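You operate a simulated robot arm through the tools that you are given. There is no shell and no other tool.

You are at the controls of a simulated robot arm. One attempt, no reset.

Task
Stand the round candle holder on the yellow coaster, fit the candle from the orange tin and close the tin.
Fine: the candle is unlit; slide the closed tin over beside the pepper mill.
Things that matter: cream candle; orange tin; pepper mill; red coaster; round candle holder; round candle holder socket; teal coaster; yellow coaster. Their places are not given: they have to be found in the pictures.

Only the result counts: the job must be done as asked and must still hold three seconds after the hand-in. Knocking over, shifting, dropping, spilling or breaking anything else fails it.

Robot
A 7-joint arm with a two-finger parallel gripper, fixed in place. Base frame: the origin is at the foot of the arm, x ahead of it, y to its left, z up; the work surface is at about z = 75. Lengths are in cm, angles in degrees, forces in N, time in s.
With the tool pointing down near the work surface it reaches from about 44 to 92 cm from the base axis. Its first joint turns from -143.0 to 143.0 degrees. Payload 3 kg.
Tool frame: the origin (TCP) lies between the finger pads and is the grasp point; the fingertips stand 3 cm ahead of it; z points along the fingers, y is the line along which they close. Largest opening 9.4 cm; finger width 2.8, thickness 1; the body of the gripper, 5 by 9.6 cm, starts 5.5 cm behind the TCP.
Orientation is that of the tool frame in the base frame, as a unit quaternion [x, y, z, w]. With the fingers straight down and closing along the base's y, the tool's x points along the base's -x, its y along +y and its z along -z.

Tools
- The arm moves only by the tool step_arm. Its argument "targets" is a list of rows, each a list of 7 numbers: the finger opening in cm, from 0 to 9.4, then the shift along the tool's x, y, z in units of 150 mm (1.0 is 150 mm), then the turn, a rotation vector about the tool's x, y, z in units of 180 degrees (1.0 is 180 degrees). In form: [[gripper, dx, dy, dz, ax, ay, az], ...]. A call has 1 to 20 rows; each row is the pose to reach, as a shift and turn from the pose commanded when the call began, along the tool's axes at that moment. A call with a number of a shift or a turn outside -1 to 1 is refused whole. Rows are played at 5 a second. More than 5 cm and 8.6 degrees between two rows, or a gripper value outside its range, and nothing of the call is played. A pose out of reach is approached as far as the arm can. The call stops where the force on the tool passes 40 N (or 10 N more than at its start, if that is more) or the arm is blocked; 0.2 s more then pass. The fingers move at their own pace (about 7.2 cm/s each) and stop on an object; they squeeze with about 25 N. The grip force told is the motor's: it shows also when the fingers shut on nothing. Time passes only in rows, and 0.2 s behind the last, so rows that repeat a pose let the fingers close. It gives the time, the measured TCP pose, the force on the tool (base axes), the opening and the grip force at its end, in the units of the frame above (readings bear some noise), with the torque about the TCP (base axes, N m) and any sound that the robot's microphone picked up.
- Cameras (640 x 400 px; columns grow to the right, rows downward): "scene" is fixed at [5.77, -50.25, 131.77]; the picture's right is [0.79, -0.62, 0.00], its down [-0.14, -0.18, -0.97] and it looks along [0.60, 0.77, -0.23] (base axes); focal length 362 px, centre (320, 200). "wrist" rides on the gripper at [7.6, 1.4, -10.3] in the tool frame; the picture's right is [-0.18, 0.98, 0.00], its down [-0.75, -0.14, -0.64] and it looks along [-0.63, -0.12, 0.77] (tool axes); focal length 243 px, centre (320, 200).
- grab_frame(camera): a new picture of that camera. It takes no simulated time.
- probe_pixels(camera, pixels): for up to 12 pixels [column, row] of the newest picture of that camera ("zoom" is the newest enlarged one), the place [x, y, z] in the base frame of the surface seen there, good to about 0.3 cm, but the place of the scene camera against the robot may be out by one fixed shift of up to 1.2 cm in any direction. It takes no simulated time.
- enlarge(camera, box): a new picture of the part [left, top, right, bottom] of that camera's present view, enlarged. It takes no simulated time.
- job_done(): hands the job in; it is judged then, once.

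Leave the gripper open and the arm clear of the work at the hand-in unless told otherwise.

The tools are called by a JSON object that holds its "fn" and its "kwargs". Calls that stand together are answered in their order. step_arm: Moves the arm, as the interface text tells. Its arguments: {"type":"object","properties":{"targets":{"type":"array"}},"required":["targets"]} The other tools are called the same way: grab_frame (camera) takes a picture; probe_pixels (camera, pixels) gives the place of the surface under pixels of a picture; enlarge (camera, box) takes an enlarged picture of a part of a camera's view; job_done () hands the job in.

At the start:

```text
clock: 0.0
position: [49.92, 49.97, 107.57]
tcp_rot: [0.0, 1.0, -0.001, 0.0]
force: [-0.1, -0.6, 0.5]
wrist_torque: [0.05, -0.03, 0.0]
opening: 9.4
grip_force: 0.0
```

scene: 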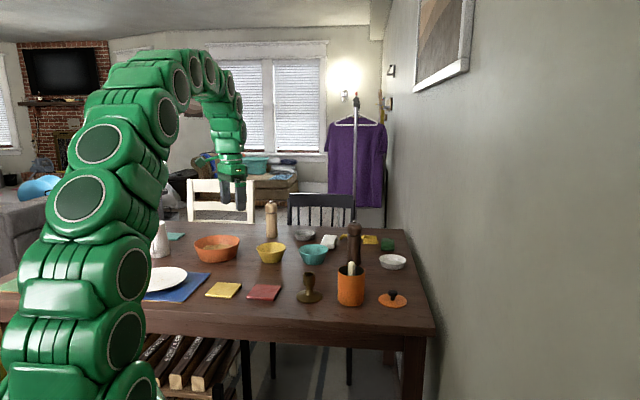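
wrist: 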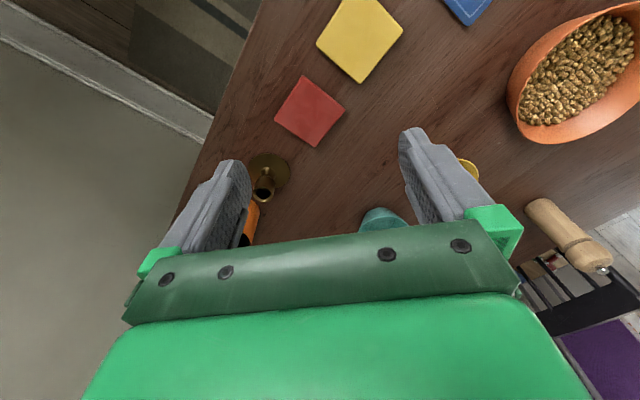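

The scene shows a brass candle holder near (309,288), an orange tin with a candle in it near (351,285), and its lid near (393,299). The yellow coaster is near (224,290) and the red one near (264,292). I'll enlarge both areas to see more detail.

{"fn": "enlarge", "kwargs": {"camera": "scene", "box": [190, 220, 430, 320]}}

{"fn": "enlarge", "kwargs": {"camera": "wrist", "box": [160, 0, 640, 300]}}

```text
2.67 times, centred on (310, 270) of scene
```

zoom: 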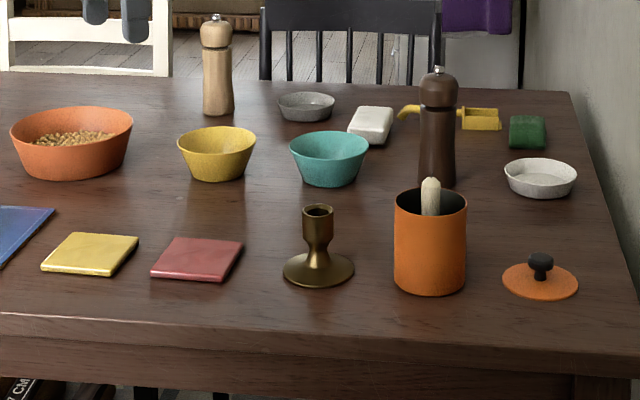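

```text
1.33 times, centred on (400, 150) of wrist
```

zoom: 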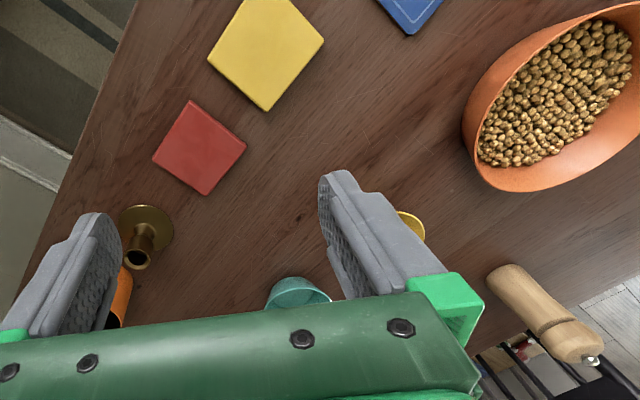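

Now I'll probe the main objects in the scene camera's full picture: coaster corners, holder, tin, lid and both mills.

{"fn": "grab_frame", "kwargs": {"camera": "scene"}}

{"fn": "probe_pixels", "kwargs": {"camera": "scene", "pixels": [[223, 290], [264, 292], [309, 299], [309, 277], [351, 290], [351, 268], [393, 300], [392, 295], [354, 250], [271, 220], [175, 236], [314, 255]]}}

{"fn": "enlarge", "kwargs": {"camera": "scene", "box": [325, 210, 425, 312]}}

```text
taken
```

scene: 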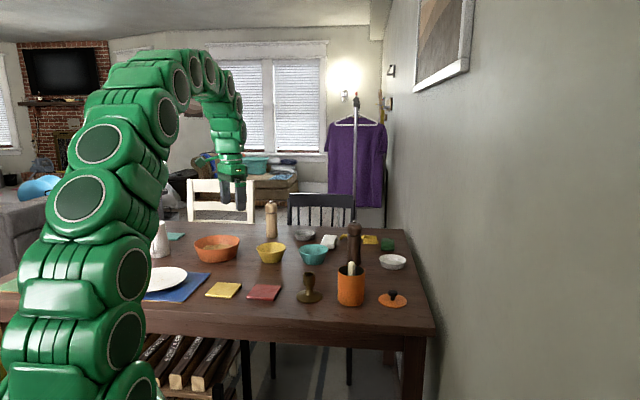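

```text
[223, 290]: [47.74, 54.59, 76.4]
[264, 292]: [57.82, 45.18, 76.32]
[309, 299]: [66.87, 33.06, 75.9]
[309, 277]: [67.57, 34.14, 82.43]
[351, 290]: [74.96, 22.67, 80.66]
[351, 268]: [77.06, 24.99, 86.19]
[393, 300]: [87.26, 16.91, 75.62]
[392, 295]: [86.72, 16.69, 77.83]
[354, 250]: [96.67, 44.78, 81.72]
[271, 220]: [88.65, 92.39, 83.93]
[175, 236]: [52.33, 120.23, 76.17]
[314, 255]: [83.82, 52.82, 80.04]
```

```text
3.92 times, centred on (375, 261) of scene
```

zoom: 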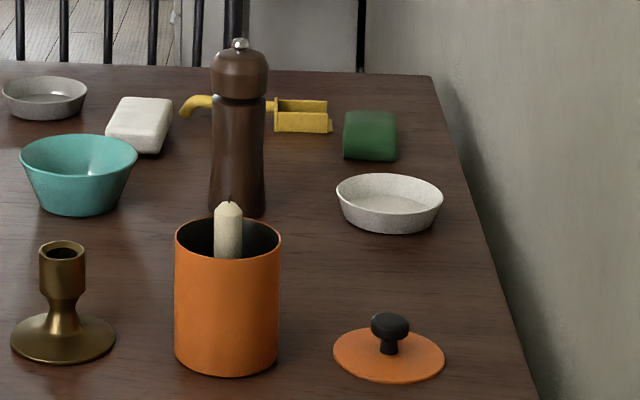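

Two mills stand on the table: a dark one near (97,45) and a pale one near (89,92). I'll probe the coasters and the holder in the wrist picture, because the wrist camera has no fixed offset against the robot.

{"fn": "grab_frame", "kwargs": {"camera": "wrist"}}

{"fn": "probe_pixels", "kwargs": {"camera": "wrist", "pixels": [[360, 40], [403, 30], [362, 80], [318, 45], [310, 111], [303, 77], [343, 106], [314, 145], [276, 116], [270, 165], [378, 215], [560, 232]]}}

{"fn": "probe_pixels", "kwargs": {"camera": "scene", "pixels": [[225, 283], [243, 286], [234, 298], [206, 293], [264, 285], [280, 287], [272, 299], [247, 297], [355, 236], [354, 262], [270, 240], [344, 236]]}}

```text
taken
```

wrist: 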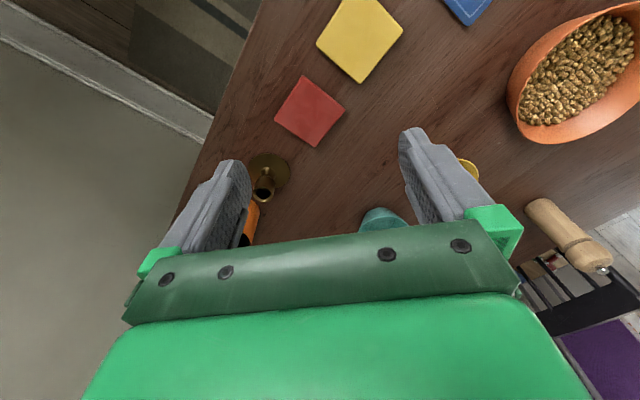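

```text
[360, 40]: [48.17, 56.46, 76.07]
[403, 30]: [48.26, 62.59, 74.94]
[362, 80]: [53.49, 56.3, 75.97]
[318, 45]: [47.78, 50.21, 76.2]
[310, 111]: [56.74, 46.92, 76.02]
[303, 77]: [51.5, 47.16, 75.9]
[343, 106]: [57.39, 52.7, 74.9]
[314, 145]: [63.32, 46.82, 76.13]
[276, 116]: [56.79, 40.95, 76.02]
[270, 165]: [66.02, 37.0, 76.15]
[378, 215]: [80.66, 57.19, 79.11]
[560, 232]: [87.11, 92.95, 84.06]
```

```text
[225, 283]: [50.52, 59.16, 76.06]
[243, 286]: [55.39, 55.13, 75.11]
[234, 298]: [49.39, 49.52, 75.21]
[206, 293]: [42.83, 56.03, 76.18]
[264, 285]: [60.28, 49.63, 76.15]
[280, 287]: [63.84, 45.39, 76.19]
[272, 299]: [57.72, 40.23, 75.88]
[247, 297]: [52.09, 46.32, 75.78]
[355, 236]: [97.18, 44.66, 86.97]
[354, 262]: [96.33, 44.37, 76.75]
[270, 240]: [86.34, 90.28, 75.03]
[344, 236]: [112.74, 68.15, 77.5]
```

From the wrist camera, the yellow coaster's centre is about (48, 56.4) with its top at z≈76. The red coaster is about (57.3, 46.9). Next I'll move the arm sideways toward the holder, tin and lid, staying high, for a better look.

{"fn": "step_arm", "kwargs": {"targets": [[9.4, 0, -0.25, 0, 0, 0, 0], [9.4, 0, -0.5, 0, 0, 0, 0], [9.4, 0, -0.75, 0, 0, 0, 0], [9.4, 0, -1.0, 0, 0, 0, 0], [9.4, 0, -1.0, 0, 0, 0, 0]]}}

{"fn": "step_arm", "kwargs": {"targets": [[9.4, 0, -0.25, 0, 0, 0, 0], [9.4, 0, -0.5, 0, 0, 0, 0], [9.4, 0, -0.67, 0, 0, 0, 0], [9.4, 0, -0.67, 0, 0, 0, 0]]}}

{"fn": "grab_frame", "kwargs": {"camera": "wrist"}}

```text
clock: 1.2
position: [49.98, 34.96, 107.59]
tcp_rot: [0.0, 1.0, 0.0, 0.0]
force: [0.2, -0.7, -0.7]
wrist_torque: [0.0, 0.02, 0.04]
opening: 9.41
grip_force: 0.1
```

```text
clock: 2.2
position: [50.0, 25.01, 107.6]
tcp_rot: [-0.001, 1.0, 0.0, 0.0]
force: [0.3, 0.0, -0.2]
wrist_torque: [0.01, 0.02, -0.06]
opening: 9.41
grip_force: 0.1
```

```text
taken
```

wrist: 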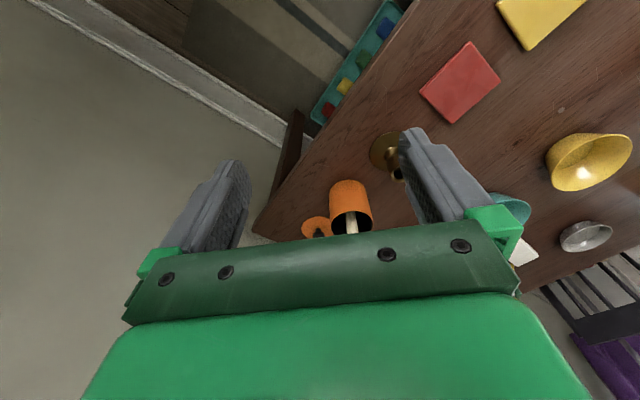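

I can now see the tin at (350,205), the candle end at (351,225), the lid at (317,228) and the holder at (388,155). I'll enlarge this part.

{"fn": "enlarge", "kwargs": {"camera": "wrist", "box": [280, 120, 440, 240]}}

{"fn": "probe_pixels", "kwargs": {"camera": "wrist", "pixels": [[385, 152], [372, 152], [352, 224], [350, 234], [318, 232], [306, 230], [350, 190], [333, 215], [371, 210]]}}

```text
3.33 times, centred on (360, 180) of wrist
```

zoom: 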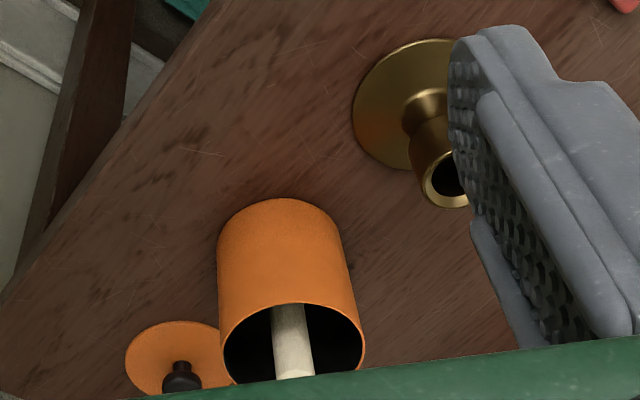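

```text
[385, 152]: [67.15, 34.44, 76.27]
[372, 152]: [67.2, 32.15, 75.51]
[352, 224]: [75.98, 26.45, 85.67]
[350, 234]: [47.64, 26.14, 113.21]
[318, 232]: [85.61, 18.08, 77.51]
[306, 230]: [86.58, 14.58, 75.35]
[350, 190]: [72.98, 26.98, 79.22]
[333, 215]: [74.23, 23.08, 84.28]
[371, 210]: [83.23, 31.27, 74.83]
```

The body hides the candle's top in this view. Moving the arm 12 cm further ahead and 3 cm left should put the holder, tin and lid in the clear upper part of the picture.

{"fn": "step_arm", "kwargs": {"targets": [[9.4, -0.27, 0.07, 0, 0, 0, 0], [9.4, -0.54, 0.14, 0, 0, 0, 0], [9.4, -0.8, 0.2, 0, 0, 0, 0], [9.4, -0.8, 0.2, 0, 0, 0, 0]]}}

{"fn": "grab_frame", "kwargs": {"camera": "wrist"}}

{"fn": "enlarge", "kwargs": {"camera": "wrist", "box": [260, 60, 420, 240]}}

```text
clock: 3.2
position: [61.85, 27.93, 107.61]
tcp_rot: [-0.001, 1.0, -0.001, 0.0]
force: [0.0, 1.3, -0.8]
wrist_torque: [0.0, 0.0, 0.0]
opening: 9.42
grip_force: 0.1
```

```text
taken
```

wrist: 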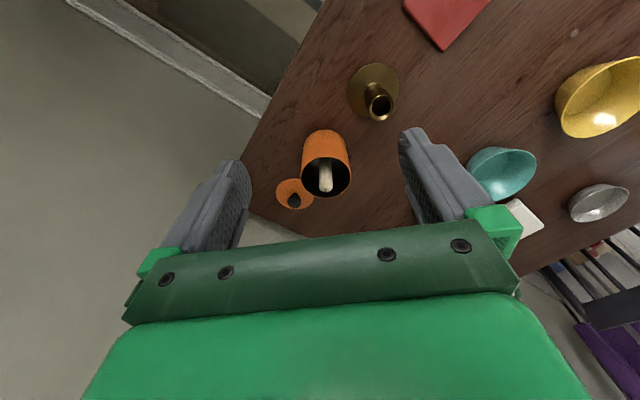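

```text
2.22 times, centred on (340, 150) of wrist
```

zoom: 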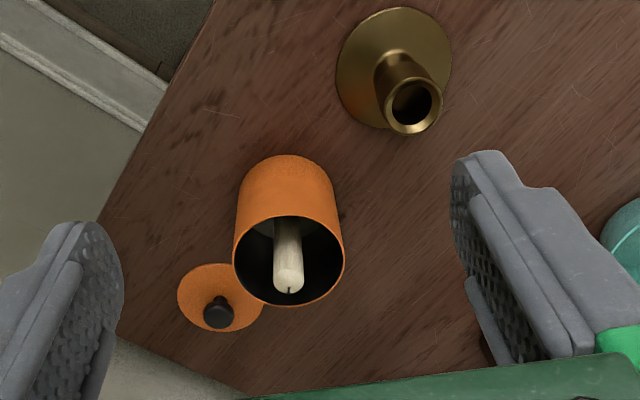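

This view is clear. I'll probe the candle, the tin rim, the socket rim and the lid knob in the enlarged picture.

{"fn": "probe_pixels", "kwargs": {"camera": "zoom", "pixels": [[289, 288], [288, 270], [287, 235], [276, 265], [303, 265], [235, 262], [342, 258], [288, 214], [293, 303], [219, 313], [192, 285], [255, 310]]}}

{"fn": "probe_pixels", "kwargs": {"camera": "zoom", "pixels": [[388, 112], [440, 108], [410, 81], [417, 131], [412, 105], [345, 70], [446, 45], [375, 118], [415, 12], [395, 70], [384, 90], [425, 72]]}}

```text
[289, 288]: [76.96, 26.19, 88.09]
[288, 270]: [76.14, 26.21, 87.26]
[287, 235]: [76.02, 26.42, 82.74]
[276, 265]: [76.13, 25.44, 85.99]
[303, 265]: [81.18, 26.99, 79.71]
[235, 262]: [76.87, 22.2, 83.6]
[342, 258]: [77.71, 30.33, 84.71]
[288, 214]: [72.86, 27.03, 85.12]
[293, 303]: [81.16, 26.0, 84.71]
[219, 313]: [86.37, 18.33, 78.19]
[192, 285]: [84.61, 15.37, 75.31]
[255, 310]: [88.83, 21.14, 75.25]
```

```text
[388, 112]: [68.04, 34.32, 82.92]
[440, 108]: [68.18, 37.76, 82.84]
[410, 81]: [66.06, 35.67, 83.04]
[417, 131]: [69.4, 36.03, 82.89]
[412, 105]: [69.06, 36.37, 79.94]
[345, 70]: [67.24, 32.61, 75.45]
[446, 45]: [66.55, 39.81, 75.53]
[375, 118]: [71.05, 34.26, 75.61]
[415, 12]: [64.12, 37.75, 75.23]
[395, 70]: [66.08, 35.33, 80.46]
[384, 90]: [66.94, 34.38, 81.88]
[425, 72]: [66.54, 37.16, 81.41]
```

Readings from the wrist camera:
- **Socket:** centre about (67.75, 36.0), rim at z≈82.9, outer width about 3.4 cm.
- **Tin:** centre about (77.0, 26.3), rim at z≈84.8, about 8.2 cm wide.
- **Candle:** upright in the middle of the tin, top at z≈88.1.
- **Lid knob:** about (86.4, 18.3).

I'll go above the holder with a 7 cm opening, stop at z≈95 and look again.

{"fn": "step_arm", "kwargs": {"targets": [[7, -0.1, 0.135, 0.1, 0, 0, 0], [7, -0.2, 0.27, 0.25, 0, 0, 0], [7, -0.3, 0.4, 0.45, 0, 0, 0], [7, -0.393, 0.541, 0.65, 0, 0, 0], [7, -0.393, 0.541, 0.84, 0, 0, 0], [7, -0.393, 0.541, 0.84, 0, 0, 0], [7, -0.393, 0.541, 0.84, 0, 0, 0]]}}

{"fn": "grab_frame", "kwargs": {"camera": "wrist"}}

{"fn": "grab_frame", "kwargs": {"camera": "scene"}}

```text
clock: 4.8
position: [67.82, 36.21, 94.96]
tcp_rot: [0.0, 1.0, 0.0, 0.0]
force: [-0.2, 0.2, 0.9]
wrist_torque: [0.05, 0.01, -0.02]
opening: 6.99
grip_force: 0.0
```

```text
taken
```

wrist: 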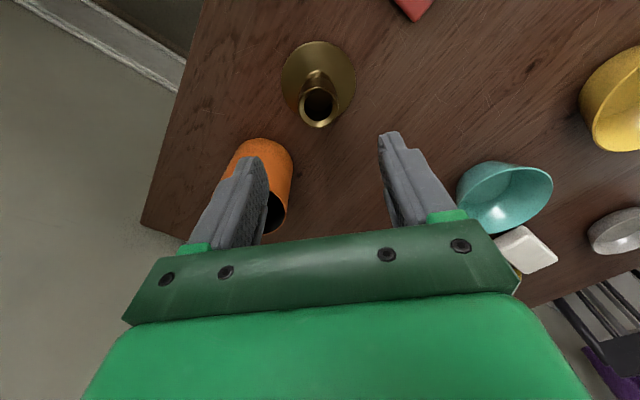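

```text
taken
```

scene: 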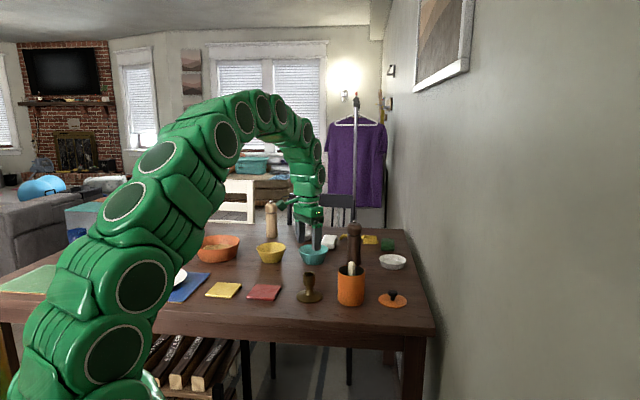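

The hand is above the holder, and the wrist picture shows the socket at (319,104). I'll enlarge it and refine the socket position.

{"fn": "enlarge", "kwargs": {"camera": "wrist", "box": [260, 30, 388, 140]}}

```text
3.64 times, centred on (324, 85) of wrist
```

zoom: 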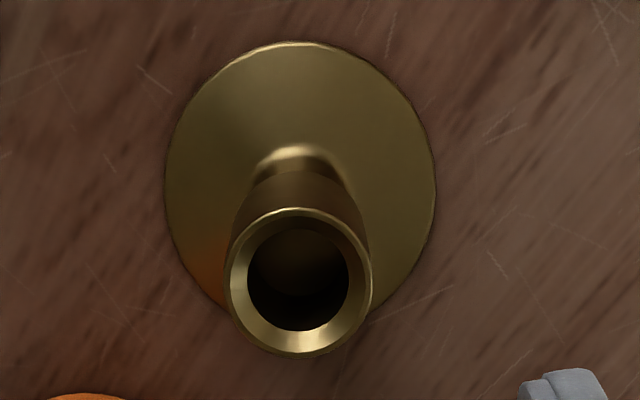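

{"fn": "probe_pixels", "kwargs": {"camera": "zoom", "pixels": [[229, 283], [368, 283], [298, 212], [298, 350], [240, 283], [358, 283], [298, 219], [298, 340], [297, 250], [297, 310], [170, 180], [430, 180]]}}

{"fn": "probe_pixels", "kwargs": {"camera": "zoom", "pixels": [[298, 46], [300, 160], [250, 225], [350, 225], [298, 195], [280, 270], [315, 270], [280, 250], [315, 250], [225, 300], [210, 90], [390, 90]]}}

```text
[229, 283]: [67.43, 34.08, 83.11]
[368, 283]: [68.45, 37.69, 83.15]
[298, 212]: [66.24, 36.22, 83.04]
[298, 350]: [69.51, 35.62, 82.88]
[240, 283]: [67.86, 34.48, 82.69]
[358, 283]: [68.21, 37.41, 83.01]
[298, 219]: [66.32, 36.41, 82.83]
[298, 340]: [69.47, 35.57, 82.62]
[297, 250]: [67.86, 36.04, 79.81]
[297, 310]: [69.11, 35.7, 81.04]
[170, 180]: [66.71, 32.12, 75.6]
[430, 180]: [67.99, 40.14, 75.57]
```

```text
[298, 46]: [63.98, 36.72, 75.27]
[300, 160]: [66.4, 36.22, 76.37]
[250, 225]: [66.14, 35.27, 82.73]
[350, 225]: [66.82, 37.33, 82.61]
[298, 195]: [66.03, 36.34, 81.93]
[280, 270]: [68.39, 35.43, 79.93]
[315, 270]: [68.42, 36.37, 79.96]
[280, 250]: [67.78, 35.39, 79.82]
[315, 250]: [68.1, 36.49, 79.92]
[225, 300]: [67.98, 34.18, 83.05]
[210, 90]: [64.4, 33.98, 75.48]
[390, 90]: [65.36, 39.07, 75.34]
```

The socket centre is about (67.9, 35.95), with the rim at z=83.0 and the floor at z≈79.85. The base disc is about 8 cm wide. I'll descend straight down to TCP z≈81.5 so the fingers sit beside the socket tube, and stay open.

{"fn": "step_arm", "kwargs": {"targets": [[7, -0.003, -0.013, 0.2, 0, 0, 0], [7, -0.003, -0.013, 0.4, 0, 0, 0], [7, -0.003, -0.013, 0.6, 0, 0, 0], [7, -0.003, -0.013, 0.75, 0, 0, 0], [7, -0.003, -0.013, 0.85, 0, 0, 0], [7, -0.003, -0.013, 0.897, 0, 0, 0], [7, -0.003, -0.013, 0.897, 0, 0, 0]]}}

{"fn": "grab_frame", "kwargs": {"camera": "wrist"}}

```text
clock: 6.4
position: [68.0, 35.87, 81.52]
tcp_rot: [0.0, 1.0, -0.001, -0.001]
force: [-0.4, -0.8, -0.3]
wrist_torque: [-0.01, 0.01, -0.01]
opening: 7.0
grip_force: 0.0
```

```text
taken
```

wrist: 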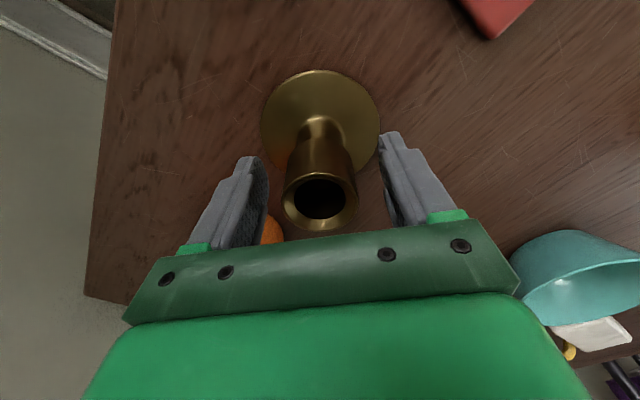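

The socket tube sits centred between the fingers. I'll close on it now.

{"fn": "step_arm", "kwargs": {"targets": [[5, 0, 0, 0, 0, 0, 0], [4, 0, 0, 0, 0, 0, 0], [3, 0, 0, 0, 0, 0, 0], [2.5, 0, 0, 0, 0, 0, 0], [2.5, 0, 0, 0, 0, 0, 0], [2.5, 0, 0, 0, 0, 0, 0]]}}

{"fn": "grab_frame", "kwargs": {"camera": "wrist"}}

```text
clock: 7.8
position: [68.01, 35.85, 81.54]
tcp_rot: [0.0, 1.0, 0.0, 0.0]
force: [0.5, -0.7, -0.4]
wrist_torque: [-0.03, -0.07, 0.07]
opening: 4.4
grip_force: 25.8
```

```text
taken
```

wrist: 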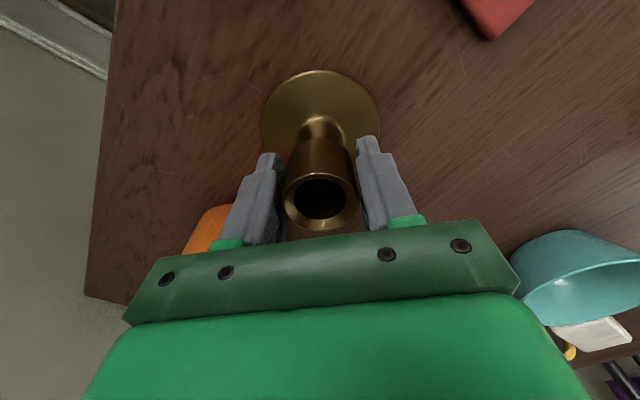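

The fingers stopped at 4.4 cm with 25.8 N, so the holder is gripped. I'll lift it slowly by 3 cm and check.

{"fn": "step_arm", "kwargs": {"targets": [[2.5, 0, 0, -0.03, 0, 0, 0], [2.5, 0, 0, -0.08, 0, 0, 0], [2.5, 0, 0, -0.14, 0, 0, 0], [2.5, 0, 0, -0.2, 0, 0, 0], [2.5, 0, 0, -0.2, 0, 0, 0]]}}

{"fn": "grab_frame", "kwargs": {"camera": "wrist"}}

{"fn": "grab_frame", "kwargs": {"camera": "scene"}}

```text
clock: 9.0
position: [67.84, 35.88, 84.65]
tcp_rot: [0.001, 1.0, 0.0, -0.001]
force: [0.2, 0.9, -1.9]
wrist_torque: [0.03, -0.02, 0.0]
opening: 4.28
grip_force: 24.6
```

```text
taken
```

wrist: 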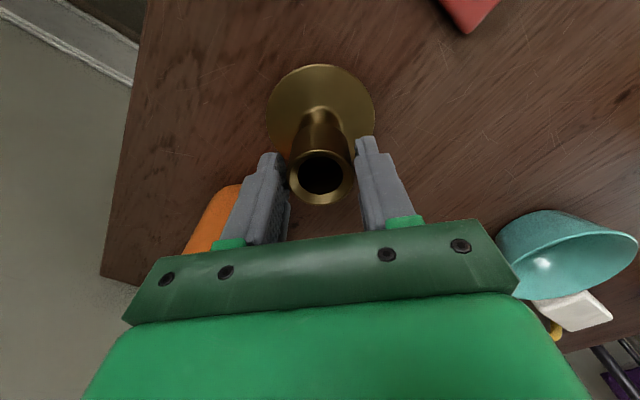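

```text
taken
```

scene: 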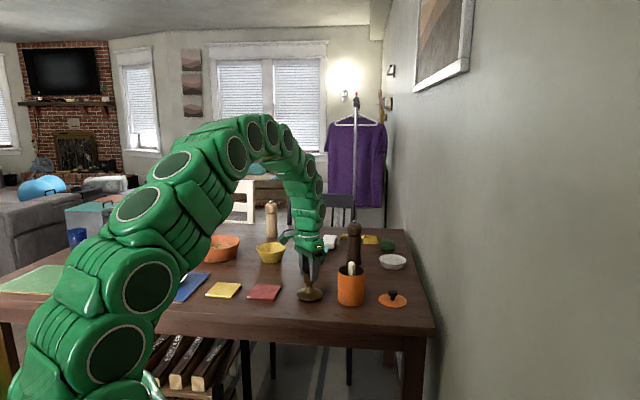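

The socket moved from (320,203) to (322,177) in the wrist picture. That means the holder stayed on the table and the fingers slid up along it. I'll look closely at the contact.

{"fn": "enlarge", "kwargs": {"camera": "wrist", "box": [220, 60, 420, 250]}}

{"fn": "enlarge", "kwargs": {"camera": "scene", "box": [270, 220, 360, 310]}}

```text
2.11 times, centred on (320, 155) of wrist
```

zoom: 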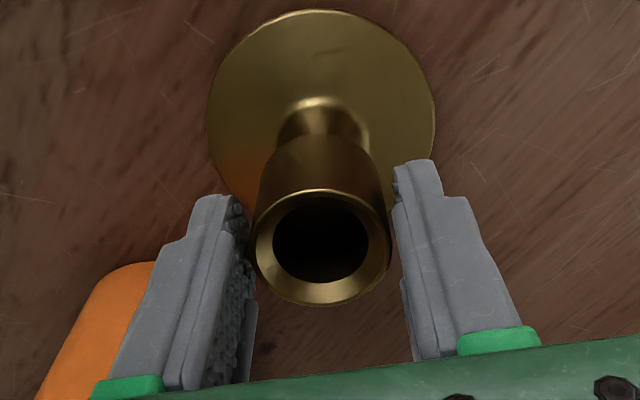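

```text
4.44 times, centred on (315, 265) of scene
```

zoom: 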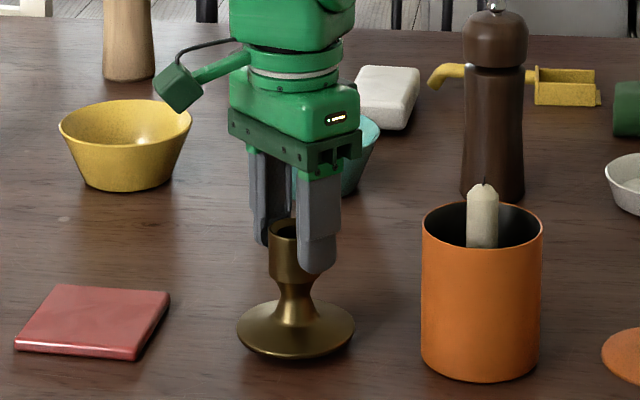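

{"fn": "probe_pixels", "kwargs": {"camera": "zoom", "pixels": [[265, 240], [295, 240], [320, 232], [320, 318]]}}

{"fn": "enlarge", "kwargs": {"camera": "wrist", "box": [220, 60, 420, 250]}}

{"fn": "probe_pixels", "kwargs": {"camera": "zoom", "pixels": [[215, 215], [243, 220], [250, 290], [230, 330], [420, 180], [400, 215], [405, 290], [258, 250], [386, 250], [320, 195], [320, 300], [210, 105]]}}

```text
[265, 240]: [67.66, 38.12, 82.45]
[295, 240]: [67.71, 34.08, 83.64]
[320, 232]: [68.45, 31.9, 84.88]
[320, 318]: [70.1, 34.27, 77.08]
```

```text
2.11 times, centred on (320, 155) of wrist
```

zoom: 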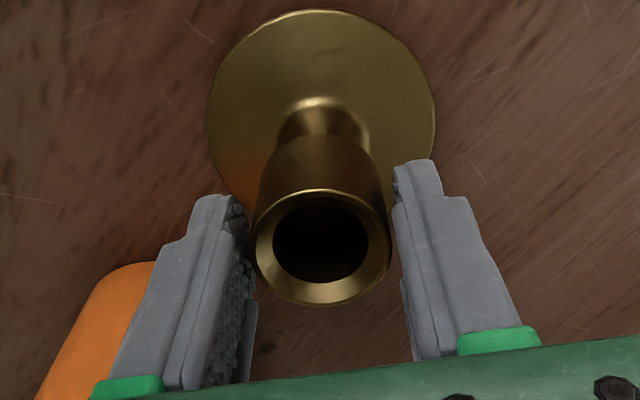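

```text
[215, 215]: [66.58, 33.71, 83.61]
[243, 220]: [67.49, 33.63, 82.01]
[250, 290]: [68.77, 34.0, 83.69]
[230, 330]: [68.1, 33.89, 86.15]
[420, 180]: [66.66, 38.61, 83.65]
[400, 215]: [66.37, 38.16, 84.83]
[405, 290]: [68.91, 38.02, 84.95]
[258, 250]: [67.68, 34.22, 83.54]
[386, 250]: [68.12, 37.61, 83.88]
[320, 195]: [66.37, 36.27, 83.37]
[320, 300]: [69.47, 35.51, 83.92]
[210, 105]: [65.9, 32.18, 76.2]
```

The probes now give the rim at z≈83.6 and the base edge at z≈76.2, so the holder may have come up about 0.6 cm. I'll hold still briefly and then raise 1 cm to see whether it follows.

{"fn": "step_arm", "kwargs": {"targets": [[2.0, 0, 0, 0, 0, 0, 0], [2.0, 0, 0, 0, 0, 0, 0], [2.0, 0, 0, 0, 0, 0, 0]]}}

{"fn": "enlarge", "kwargs": {"camera": "wrist", "box": [220, 60, 420, 250]}}

{"fn": "probe_pixels", "kwargs": {"camera": "zoom", "pixels": [[320, 195], [320, 300], [258, 250], [386, 250], [215, 105], [425, 100], [315, 20], [120, 100], [520, 100], [300, 270], [340, 240], [320, 250]]}}

{"fn": "enlarge", "kwargs": {"camera": "scene", "box": [285, 240, 335, 310]}}

```text
clock: 9.8
position: [67.91, 35.91, 84.43]
tcp_rot: [0.0, 1.0, -0.001, 0.0]
force: [0.1, 0.7, -1.0]
wrist_torque: [-0.04, -0.02, -0.04]
opening: 4.3
grip_force: 25.0
```

```text
2.11 times, centred on (320, 155) of wrist
```

zoom: 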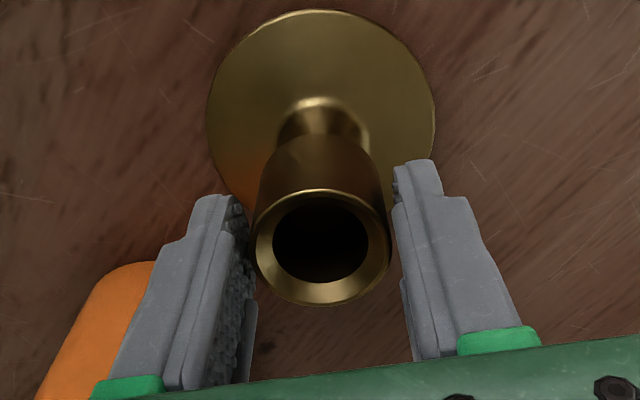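

```text
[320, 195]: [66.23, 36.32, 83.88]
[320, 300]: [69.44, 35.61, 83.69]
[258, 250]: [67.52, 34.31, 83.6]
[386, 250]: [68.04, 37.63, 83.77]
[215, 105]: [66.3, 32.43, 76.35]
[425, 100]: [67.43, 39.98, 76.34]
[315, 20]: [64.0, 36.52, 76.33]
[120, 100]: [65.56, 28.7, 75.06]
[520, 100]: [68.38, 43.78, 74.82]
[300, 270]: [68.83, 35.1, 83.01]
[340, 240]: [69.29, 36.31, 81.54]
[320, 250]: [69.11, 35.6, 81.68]
```

```text
5.71 times, centred on (310, 275) of scene
```

zoom: 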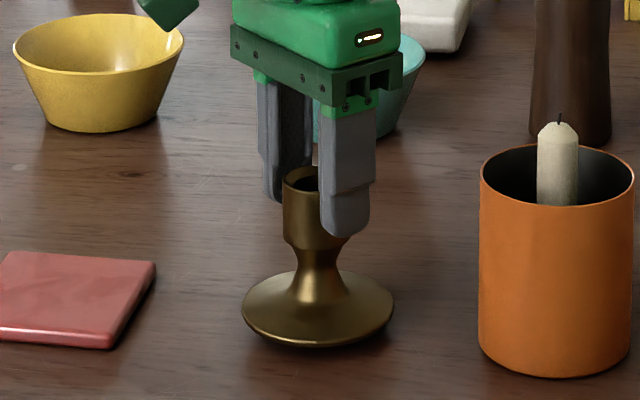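

The holder hangs about 0.75 cm above the table (base edge z≈76.3, with a shadow under it), and its grip has not changed over the last 0.8 s. I'll raise very slowly by 0.75 cm and check whether it follows.

{"fn": "step_arm", "kwargs": {"targets": [[2.0, 0, 0, -0.01, 0, 0, 0], [2.0, 0, 0, -0.02, 0, 0, 0], [2.0, 0, 0, -0.03, 0, 0, 0], [2.0, 0, 0, -0.04, 0, 0, 0], [2.0, 0, 0, -0.05, 0, 0, 0], [2.0, 0, 0, -0.05, 0, 0, 0]]}}

{"fn": "enlarge", "kwargs": {"camera": "wrist", "box": [220, 60, 420, 250]}}

{"fn": "probe_pixels", "kwargs": {"camera": "zoom", "pixels": [[320, 195], [320, 300], [258, 250], [386, 250], [215, 105], [425, 100], [315, 20], [120, 100], [520, 100]]}}

```text
clock: 11.2
position: [67.98, 35.9, 85.22]
tcp_rot: [0.0, 1.0, 0.0, 0.0]
force: [0.6, -0.1, -1.6]
wrist_torque: [-0.02, 0.0, 0.0]
opening: 4.29
grip_force: 24.9
```

```text
2.11 times, centred on (320, 155) of wrist
```

zoom: 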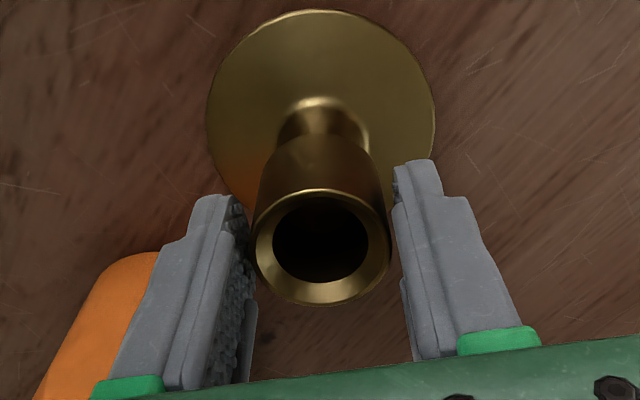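

```text
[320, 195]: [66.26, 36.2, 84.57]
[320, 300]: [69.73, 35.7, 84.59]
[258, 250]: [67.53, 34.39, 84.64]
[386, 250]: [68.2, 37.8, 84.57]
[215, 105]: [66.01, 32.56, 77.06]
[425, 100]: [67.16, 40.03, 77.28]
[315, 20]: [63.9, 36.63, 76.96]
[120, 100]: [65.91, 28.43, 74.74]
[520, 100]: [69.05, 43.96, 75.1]
```

The holder now follows exactly (rim z≈84.6, same place in the picture), so the grip is firm. I'll lift another 4 cm and carry it slowly toward the yellow coaster in two legs.

{"fn": "step_arm", "kwargs": {"targets": [[2.0, 0, 0, -0.06, 0, 0, 0], [2.0, 0, 0, -0.13, 0, 0, 0], [2.0, 0, 0, -0.2, 0, 0, 0], [2.0, 0, 0, -0.27, 0, 0, 0], [2.0, 0.04, 0.04, -0.3, 0, 0, 0], [2.0, 0.1, 0.1, -0.3, 0, 0, 0], [2.0, 0.17, 0.17, -0.3, 0, 0, 0], [2.0, 0.24, 0.24, -0.3, 0, 0, 0], [2.0, 0.31, 0.31, -0.3, 0, 0, 0], [2.0, 0.38, 0.38, -0.3, 0, 0, 0], [2.0, 0.45, 0.45, -0.3, 0, 0, 0], [2.0, 0.52, 0.52, -0.3, 0, 0, 0], [2.0, 0.58, 0.58, -0.3, 0, 0, 0], [2.0, 0.63, 0.63, -0.3, 0, 0, 0], [2.0, 0.66, 0.66, -0.3, 0, 0, 0], [2.0, 0.67, 0.67, -0.3, 0, 0, 0], [2.0, 0.67, 0.67, -0.3, 0, 0, 0]]}}

{"fn": "grab_frame", "kwargs": {"camera": "wrist"}}

```text
clock: 14.8
position: [57.87, 45.94, 89.83]
tcp_rot: [0.0, 1.0, 0.0, 0.0]
force: [-0.5, 0.9, -2.0]
wrist_torque: [-0.01, 0.0, -0.02]
opening: 4.29
grip_force: 25.0
```

```text
taken
```

wrist: 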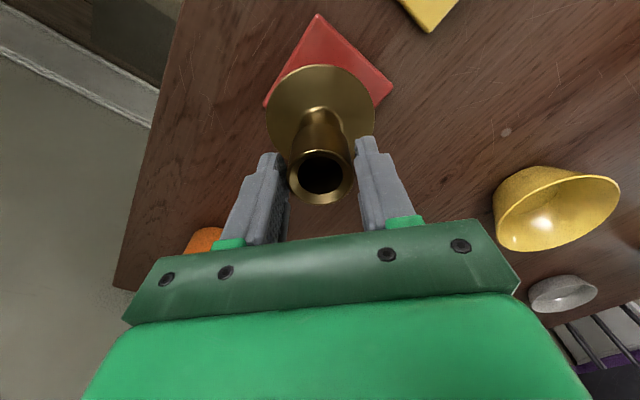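

The holder sits unchanged in the hand, now above the red coaster. On to the yellow coaster.

{"fn": "step_arm", "kwargs": {"targets": [[2.0, 0.04, 0.04, 0, 0, 0, 0], [2.0, 0.1, 0.105, 0, 0, 0, 0], [2.0, 0.17, 0.18, 0, 0, 0, 0], [2.0, 0.24, 0.255, 0, 0, 0, 0], [2.0, 0.31, 0.33, 0, 0, 0, 0], [2.0, 0.38, 0.405, 0, 0, 0, 0], [2.0, 0.45, 0.48, 0, 0, 0, 0], [2.0, 0.52, 0.55, 0, 0, 0, 0], [2.0, 0.58, 0.615, 0, 0, 0, 0], [2.0, 0.63, 0.667, 0, 0, 0, 0], [2.0, 0.658, 0.697, 0, 0, 0, 0], [2.0, 0.658, 0.697, 0, 0, 0, 0], [2.0, 0.658, 0.697, 0, 0, 0, 0]]}}

{"fn": "grab_frame", "kwargs": {"camera": "wrist"}}

{"fn": "enlarge", "kwargs": {"camera": "wrist", "box": [220, 0, 420, 130]}}

```text
clock: 17.6
position: [47.95, 56.36, 89.89]
tcp_rot: [0.0, 1.0, 0.001, 0.0]
force: [-0.5, -0.1, -1.6]
wrist_torque: [0.01, -0.01, 0.01]
opening: 4.29
grip_force: 24.8
```

```text
taken
```

wrist: 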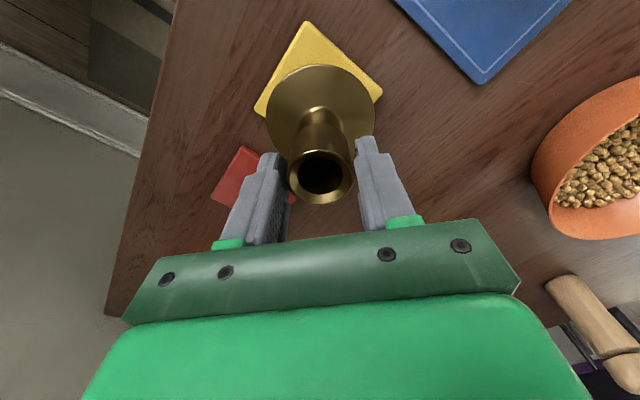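

```text
3.08 times, centred on (320, 65) of wrist
```

zoom: 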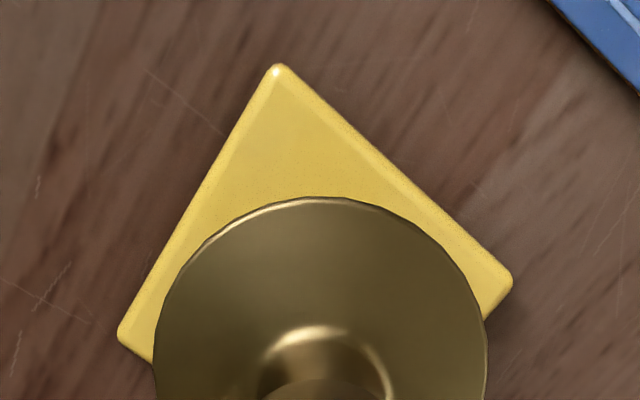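

Three coaster corners are visible in the enlarged view, at (278,66), (120,335) and (511,280). I'll probe them and the holder in the hand.

{"fn": "probe_pixels", "kwargs": {"camera": "zoom", "pixels": [[278, 69], [279, 75], [123, 334], [128, 330], [507, 281], [500, 282], [200, 195], [400, 180], [160, 320], [483, 320], [320, 202], [350, 203]]}}

{"fn": "probe_pixels", "kwargs": {"camera": "wrist", "pixels": [[321, 152], [321, 201], [290, 178], [352, 175], [268, 115], [373, 110]]}}

```text
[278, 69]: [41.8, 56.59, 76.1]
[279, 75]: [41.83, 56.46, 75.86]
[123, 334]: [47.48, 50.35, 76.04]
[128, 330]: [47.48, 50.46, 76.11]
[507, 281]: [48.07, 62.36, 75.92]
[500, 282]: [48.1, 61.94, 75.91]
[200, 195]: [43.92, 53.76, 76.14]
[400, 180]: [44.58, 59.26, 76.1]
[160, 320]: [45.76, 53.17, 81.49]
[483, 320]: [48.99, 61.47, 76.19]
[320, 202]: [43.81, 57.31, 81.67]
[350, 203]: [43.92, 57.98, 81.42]
```

```text
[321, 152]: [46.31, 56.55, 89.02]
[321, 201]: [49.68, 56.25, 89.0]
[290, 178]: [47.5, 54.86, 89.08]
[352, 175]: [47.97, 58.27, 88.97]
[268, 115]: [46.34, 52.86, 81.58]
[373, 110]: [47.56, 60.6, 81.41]
```

The coaster centre is about (47.7, 56.4) with its top at z≈76.05. The holder in the hand is at about (47.95, 56.5) with its bottom at z≈81.0. I'll shift 0.25 cm back and 0.1 cm right while lowering 4.5 cm.

{"fn": "step_arm", "kwargs": {"targets": [[2.0, 0.008, -0.004, 0.03, 0, 0, 0], [2.0, 0.016, -0.007, 0.09, 0, 0, 0], [2.0, 0.016, -0.007, 0.16, 0, 0, 0], [2.0, 0.016, -0.007, 0.22, 0, 0, 0], [2.0, 0.016, -0.007, 0.27, 0, 0, 0], [2.0, 0.016, -0.007, 0.3, 0, 0, 0], [2.0, 0.016, -0.007, 0.3, 0, 0, 0], [2.0, 0.016, -0.007, 0.3, 0, 0, 0]]}}

{"fn": "enlarge", "kwargs": {"camera": "wrist", "box": [220, 0, 420, 130]}}

{"fn": "enlarge", "kwargs": {"camera": "scene", "box": [190, 245, 260, 310]}}

```text
clock: 19.4
position: [47.74, 56.3, 85.37]
tcp_rot: [0.0, 1.0, -0.001, -0.001]
force: [-0.1, 0.2, -2.9]
wrist_torque: [-0.04, -0.03, 0.01]
opening: 4.28
grip_force: 25.4
```

```text
3.08 times, centred on (320, 65) of wrist
```

zoom: 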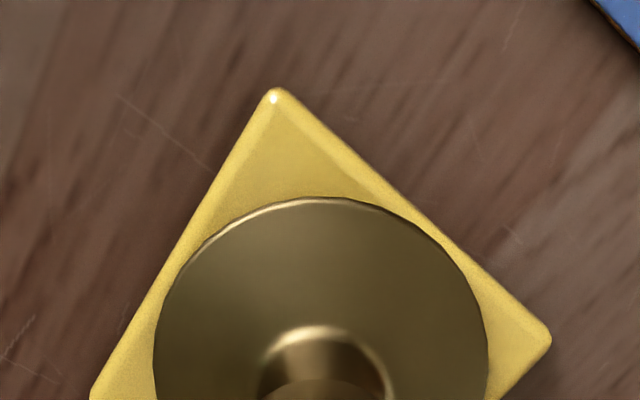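

```text
6.15 times, centred on (225, 278) of scene
```

zoom: 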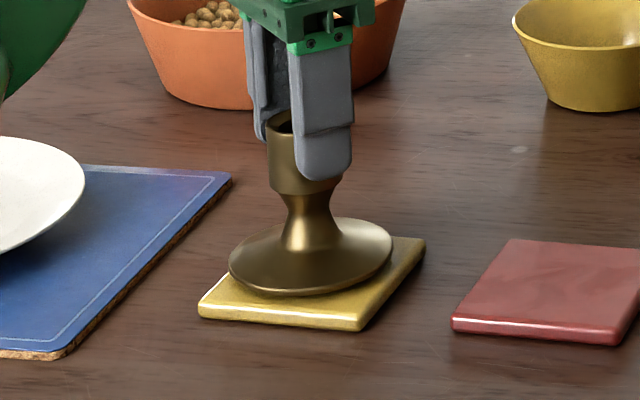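

{"fn": "enlarge", "kwargs": {"camera": "wrist", "box": [230, 20, 410, 160]}}

```text
2.86 times, centred on (320, 90) of wrist
```

zoom: 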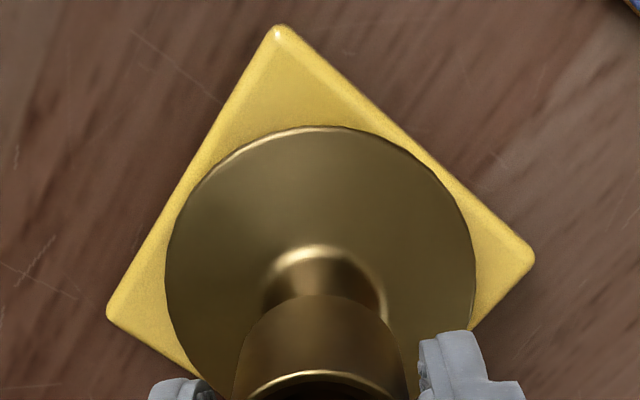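

{"fn": "probe_pixels", "kwargs": {"camera": "zoom", "pixels": [[280, 29], [111, 313], [529, 260], [320, 129], [170, 270], [472, 250], [200, 185], [430, 165], [195, 175], [440, 160], [176, 330], [470, 310]]}}

```text
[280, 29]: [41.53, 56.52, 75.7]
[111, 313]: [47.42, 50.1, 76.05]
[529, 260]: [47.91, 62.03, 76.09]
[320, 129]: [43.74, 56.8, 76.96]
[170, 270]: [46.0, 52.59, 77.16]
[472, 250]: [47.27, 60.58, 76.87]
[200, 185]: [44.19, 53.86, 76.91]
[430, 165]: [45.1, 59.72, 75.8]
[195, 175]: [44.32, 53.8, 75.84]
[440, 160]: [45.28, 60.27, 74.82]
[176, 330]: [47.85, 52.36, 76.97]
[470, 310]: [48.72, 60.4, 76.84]
```

The base disc centre is about (47.7, 56.5) against a coaster centre of about (47.65, 56.3), which is close enough with a 0.15 cm nudge. I'll lower the last 0.45 cm in small steps.

{"fn": "step_arm", "kwargs": {"targets": [[2.0, 0, -0.01, 0.006, 0, 0, 0], [2.0, 0, -0.01, 0.012, 0, 0, 0], [2.0, 0, -0.01, 0.018, 0, 0, 0], [2.0, 0, -0.01, 0.024, 0, 0, 0], [2.0, 0, -0.01, 0.029, 0, 0, 0], [2.0, 0, -0.01, 0.029, 0, 0, 0]]}}

```text
clock: 20.8
position: [47.71, 56.12, 84.69]
tcp_rot: [0.001, 1.0, 0.0, 0.001]
force: [0.1, -0.4, -2.1]
wrist_torque: [-0.01, -0.02, 0.0]
opening: 4.24
grip_force: 24.7
```

The force is still about -2 N, the holder's weight, so it hasn't touched down yet. I'll lower further in 0.075 cm steps.

{"fn": "step_arm", "kwargs": {"targets": [[2.0, 0, 0, 0.005, 0, 0, 0], [2.0, 0, 0, 0.01, 0, 0, 0], [2.0, 0, 0, 0.01, 0, 0, 0]]}}

{"fn": "enlarge", "kwargs": {"camera": "scene", "box": [190, 245, 260, 310]}}

```text
clock: 21.6
position: [47.77, 56.15, 84.87]
tcp_rot: [0.001, 1.0, 0.001, 0.001]
force: [-0.4, -3.1, 18.7]
wrist_torque: [-0.37, 0.05, -0.13]
opening: 4.28
grip_force: 25.1
```

```text
6.15 times, centred on (225, 278) of scene
```

zoom: 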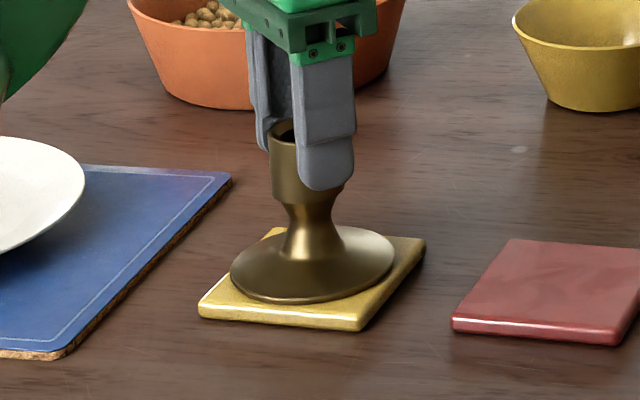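

The base is now resting on the coaster with an 18.7 N reading. I'll back off 0.1 cm to relieve it, then open the fingers.

{"fn": "step_arm", "kwargs": {"targets": [[2.0, 0, 0, -0.007, 0, 0, 0], [2.0, 0, 0, -0.007, 0, 0, 0], [4.5, 0, 0, -0.007, 0, 0, 0], [5.0, 0, 0, -0.007, 0, 0, 0], [6.0, 0, 0, -0.007, 0, 0, 0], [7.0, 0, 0, -0.007, 0, 0, 0], [7.0, 0, 0, -0.007, 0, 0, 0]]}}

{"fn": "enlarge", "kwargs": {"camera": "wrist", "box": [220, 20, 420, 220]}}

{"fn": "enlarge", "kwargs": {"camera": "scene", "box": [190, 245, 260, 310]}}

```text
clock: 23.2
position: [47.78, 56.1, 84.79]
tcp_rot: [0.0, 1.0, 0.0, 0.001]
force: [0.9, -0.5, -0.1]
wrist_torque: [0.01, 0.0, 0.02]
opening: 7.01
grip_force: 0.1
```

```text
2.00 times, centred on (320, 120) of wrist
```

zoom: 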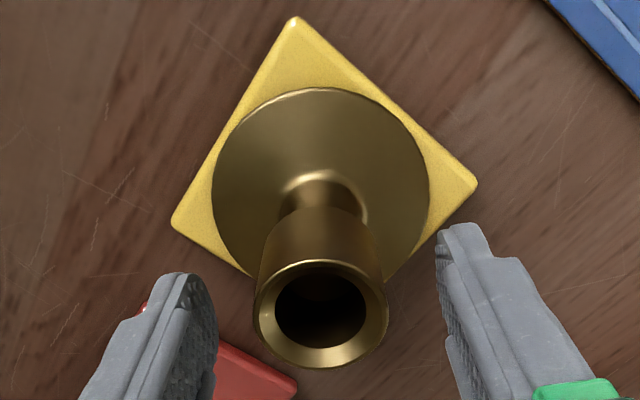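

```text
6.15 times, centred on (225, 278) of scene
```

zoom: 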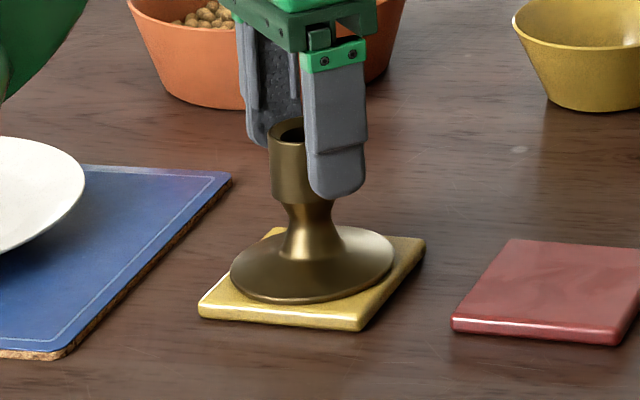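

The holder stands upright on the coaster. I'll probe the socket rim before going up.

{"fn": "probe_pixels", "kwargs": {"camera": "zoom", "pixels": [[256, 308], [386, 306], [320, 262], [318, 365], [264, 308], [377, 306], [320, 268], [318, 356], [320, 90], [215, 190], [425, 180], [320, 300]]}}

{"fn": "step_arm", "kwargs": {"targets": [[7.0, 0, 0, -0.1, 0, 0, 0], [7.0, 0, 0, -0.3, 0, 0, 0], [7.0, 0, 0, -0.6, 0, 0, 0], [7.0, 0, 0, -0.8, 0, 0, 0], [7.0, 0, 0, -0.8, 0, 0, 0]]}}

{"fn": "grab_frame", "kwargs": {"camera": "wrist"}}

{"fn": "enlarge", "kwargs": {"camera": "wrist", "box": [260, 30, 388, 140]}}

```text
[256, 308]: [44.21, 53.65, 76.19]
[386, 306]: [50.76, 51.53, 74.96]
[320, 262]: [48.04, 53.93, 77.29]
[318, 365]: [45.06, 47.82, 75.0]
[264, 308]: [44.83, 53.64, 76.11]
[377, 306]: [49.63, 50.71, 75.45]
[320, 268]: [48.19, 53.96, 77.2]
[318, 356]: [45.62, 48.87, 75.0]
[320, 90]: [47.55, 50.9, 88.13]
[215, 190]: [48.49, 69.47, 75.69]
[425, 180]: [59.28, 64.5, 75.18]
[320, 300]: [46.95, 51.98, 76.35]
```

```text
clock: 24.4
position: [47.65, 56.16, 96.96]
tcp_rot: [0.0, 1.0, 0.0, 0.001]
force: [0.4, 0.1, 0.3]
wrist_torque: [-0.01, 0.0, 0.0]
opening: 7.03
grip_force: 0.1
```

```text
taken
```

wrist: 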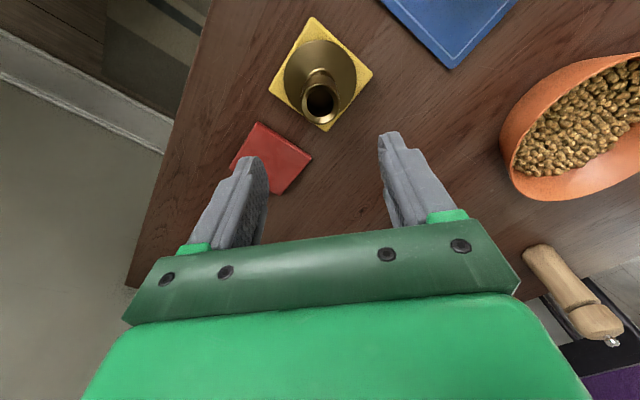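

```text
3.64 times, centred on (324, 85) of wrist
```

zoom: 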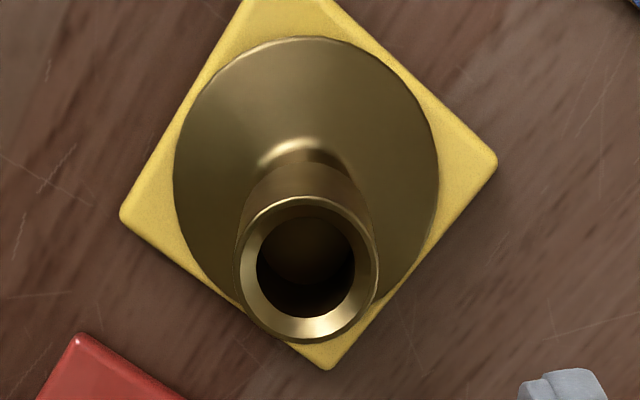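

The holder stands clear of the hand. I'll probe the socket rim in this view.

{"fn": "probe_pixels", "kwargs": {"camera": "zoom", "pixels": [[239, 269], [374, 267], [306, 200], [306, 338], [250, 268], [362, 266], [306, 208], [306, 325], [306, 240], [290, 255], [178, 160], [436, 165]]}}

{"fn": "probe_pixels", "kwargs": {"camera": "zoom", "pixels": [[306, 40], [124, 213], [493, 160], [327, 365], [250, 220], [362, 220], [250, 316], [362, 316]]}}

```text
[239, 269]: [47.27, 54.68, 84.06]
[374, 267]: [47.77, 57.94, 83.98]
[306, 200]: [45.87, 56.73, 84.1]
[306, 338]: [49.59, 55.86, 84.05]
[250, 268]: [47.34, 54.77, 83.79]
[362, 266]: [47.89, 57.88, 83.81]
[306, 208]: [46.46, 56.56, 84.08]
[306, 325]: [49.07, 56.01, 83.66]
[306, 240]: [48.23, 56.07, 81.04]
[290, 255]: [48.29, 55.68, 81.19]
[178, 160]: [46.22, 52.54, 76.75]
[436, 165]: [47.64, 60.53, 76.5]
```

```text
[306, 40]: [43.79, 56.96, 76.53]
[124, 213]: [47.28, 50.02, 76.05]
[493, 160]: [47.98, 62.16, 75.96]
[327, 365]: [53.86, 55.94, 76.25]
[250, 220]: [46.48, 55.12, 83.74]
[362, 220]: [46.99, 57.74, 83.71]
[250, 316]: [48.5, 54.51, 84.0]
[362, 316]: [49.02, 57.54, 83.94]
```

The socket centre is about (47.7, 56.25), with the rim at z≈84.05 and the floor at z≈81.1. Now I'll go up and travel over to the tin for a close look at the candle.

{"fn": "step_arm", "kwargs": {"targets": [[7.0, 0, 0, -0.25, 0, 0, 0], [7.0, 0, 0, -0.5, 0, 0, 0], [7.0, -0.15, -0.15, -0.6, 0, 0, 0], [7.0, -0.35, -0.35, -0.6, 0, 0, 0], [7.0, -0.55, -0.55, -0.6, 0, 0, 0], [7.0, -0.75, -0.75, -0.6, 0, 0, 0], [7.0, -0.95, -0.95, -0.6, 0, 0, 0], [7.0, -1.0, -1.0, -0.6, 0, 0, 0], [7.0, -1.0, -1.0, -0.6, 0, 0, 0]]}}

{"fn": "step_arm", "kwargs": {"targets": [[6.0, -0.1, -0.2, 0, 0, 0, 0], [5.0, -0.25, -0.45, 0, 0, 0, 0], [4.6, -0.37, -0.7, 0, 0, 0, 0], [4.6, -0.37, -0.95, 0, 0, 0, 0], [4.6, -0.37, -0.98, 0, 0, 0, 0], [4.6, -0.37, -0.98, 0, 0, 0, 0]]}}

{"fn": "grab_frame", "kwargs": {"camera": "wrist"}}

{"fn": "enlarge", "kwargs": {"camera": "wrist", "box": [250, 60, 410, 180]}}

```text
clock: 26.4
position: [62.87, 41.17, 105.82]
tcp_rot: [0.0, 1.0, -0.001, 0.0]
force: [-0.2, 0.5, 0.0]
wrist_torque: [-0.05, 0.05, 0.0]
opening: 7.0
grip_force: 0.1
```

```text
clock: 27.8
position: [68.26, 26.53, 105.82]
tcp_rot: [0.0, 1.0, 0.0, 0.0]
force: [0.2, 0.1, 0.4]
wrist_torque: [0.01, -0.03, -0.02]
opening: 4.61
grip_force: 0.1
```

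```text
taken
```

wrist: 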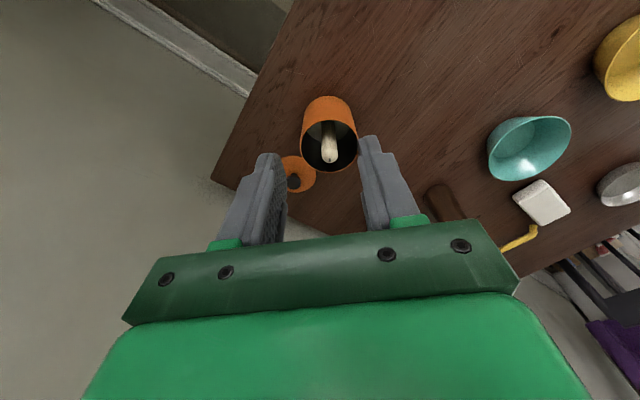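

```text
3.33 times, centred on (330, 120) of wrist
```

zoom: 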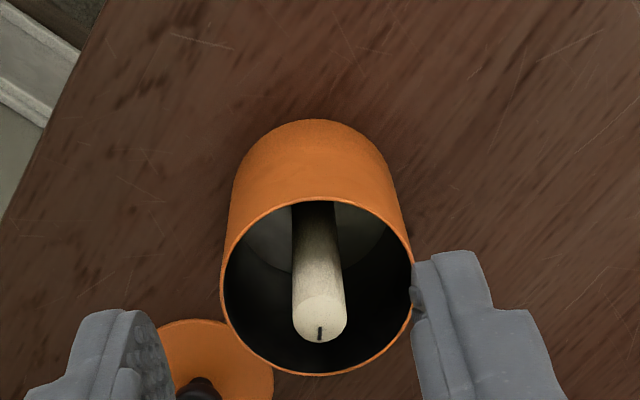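

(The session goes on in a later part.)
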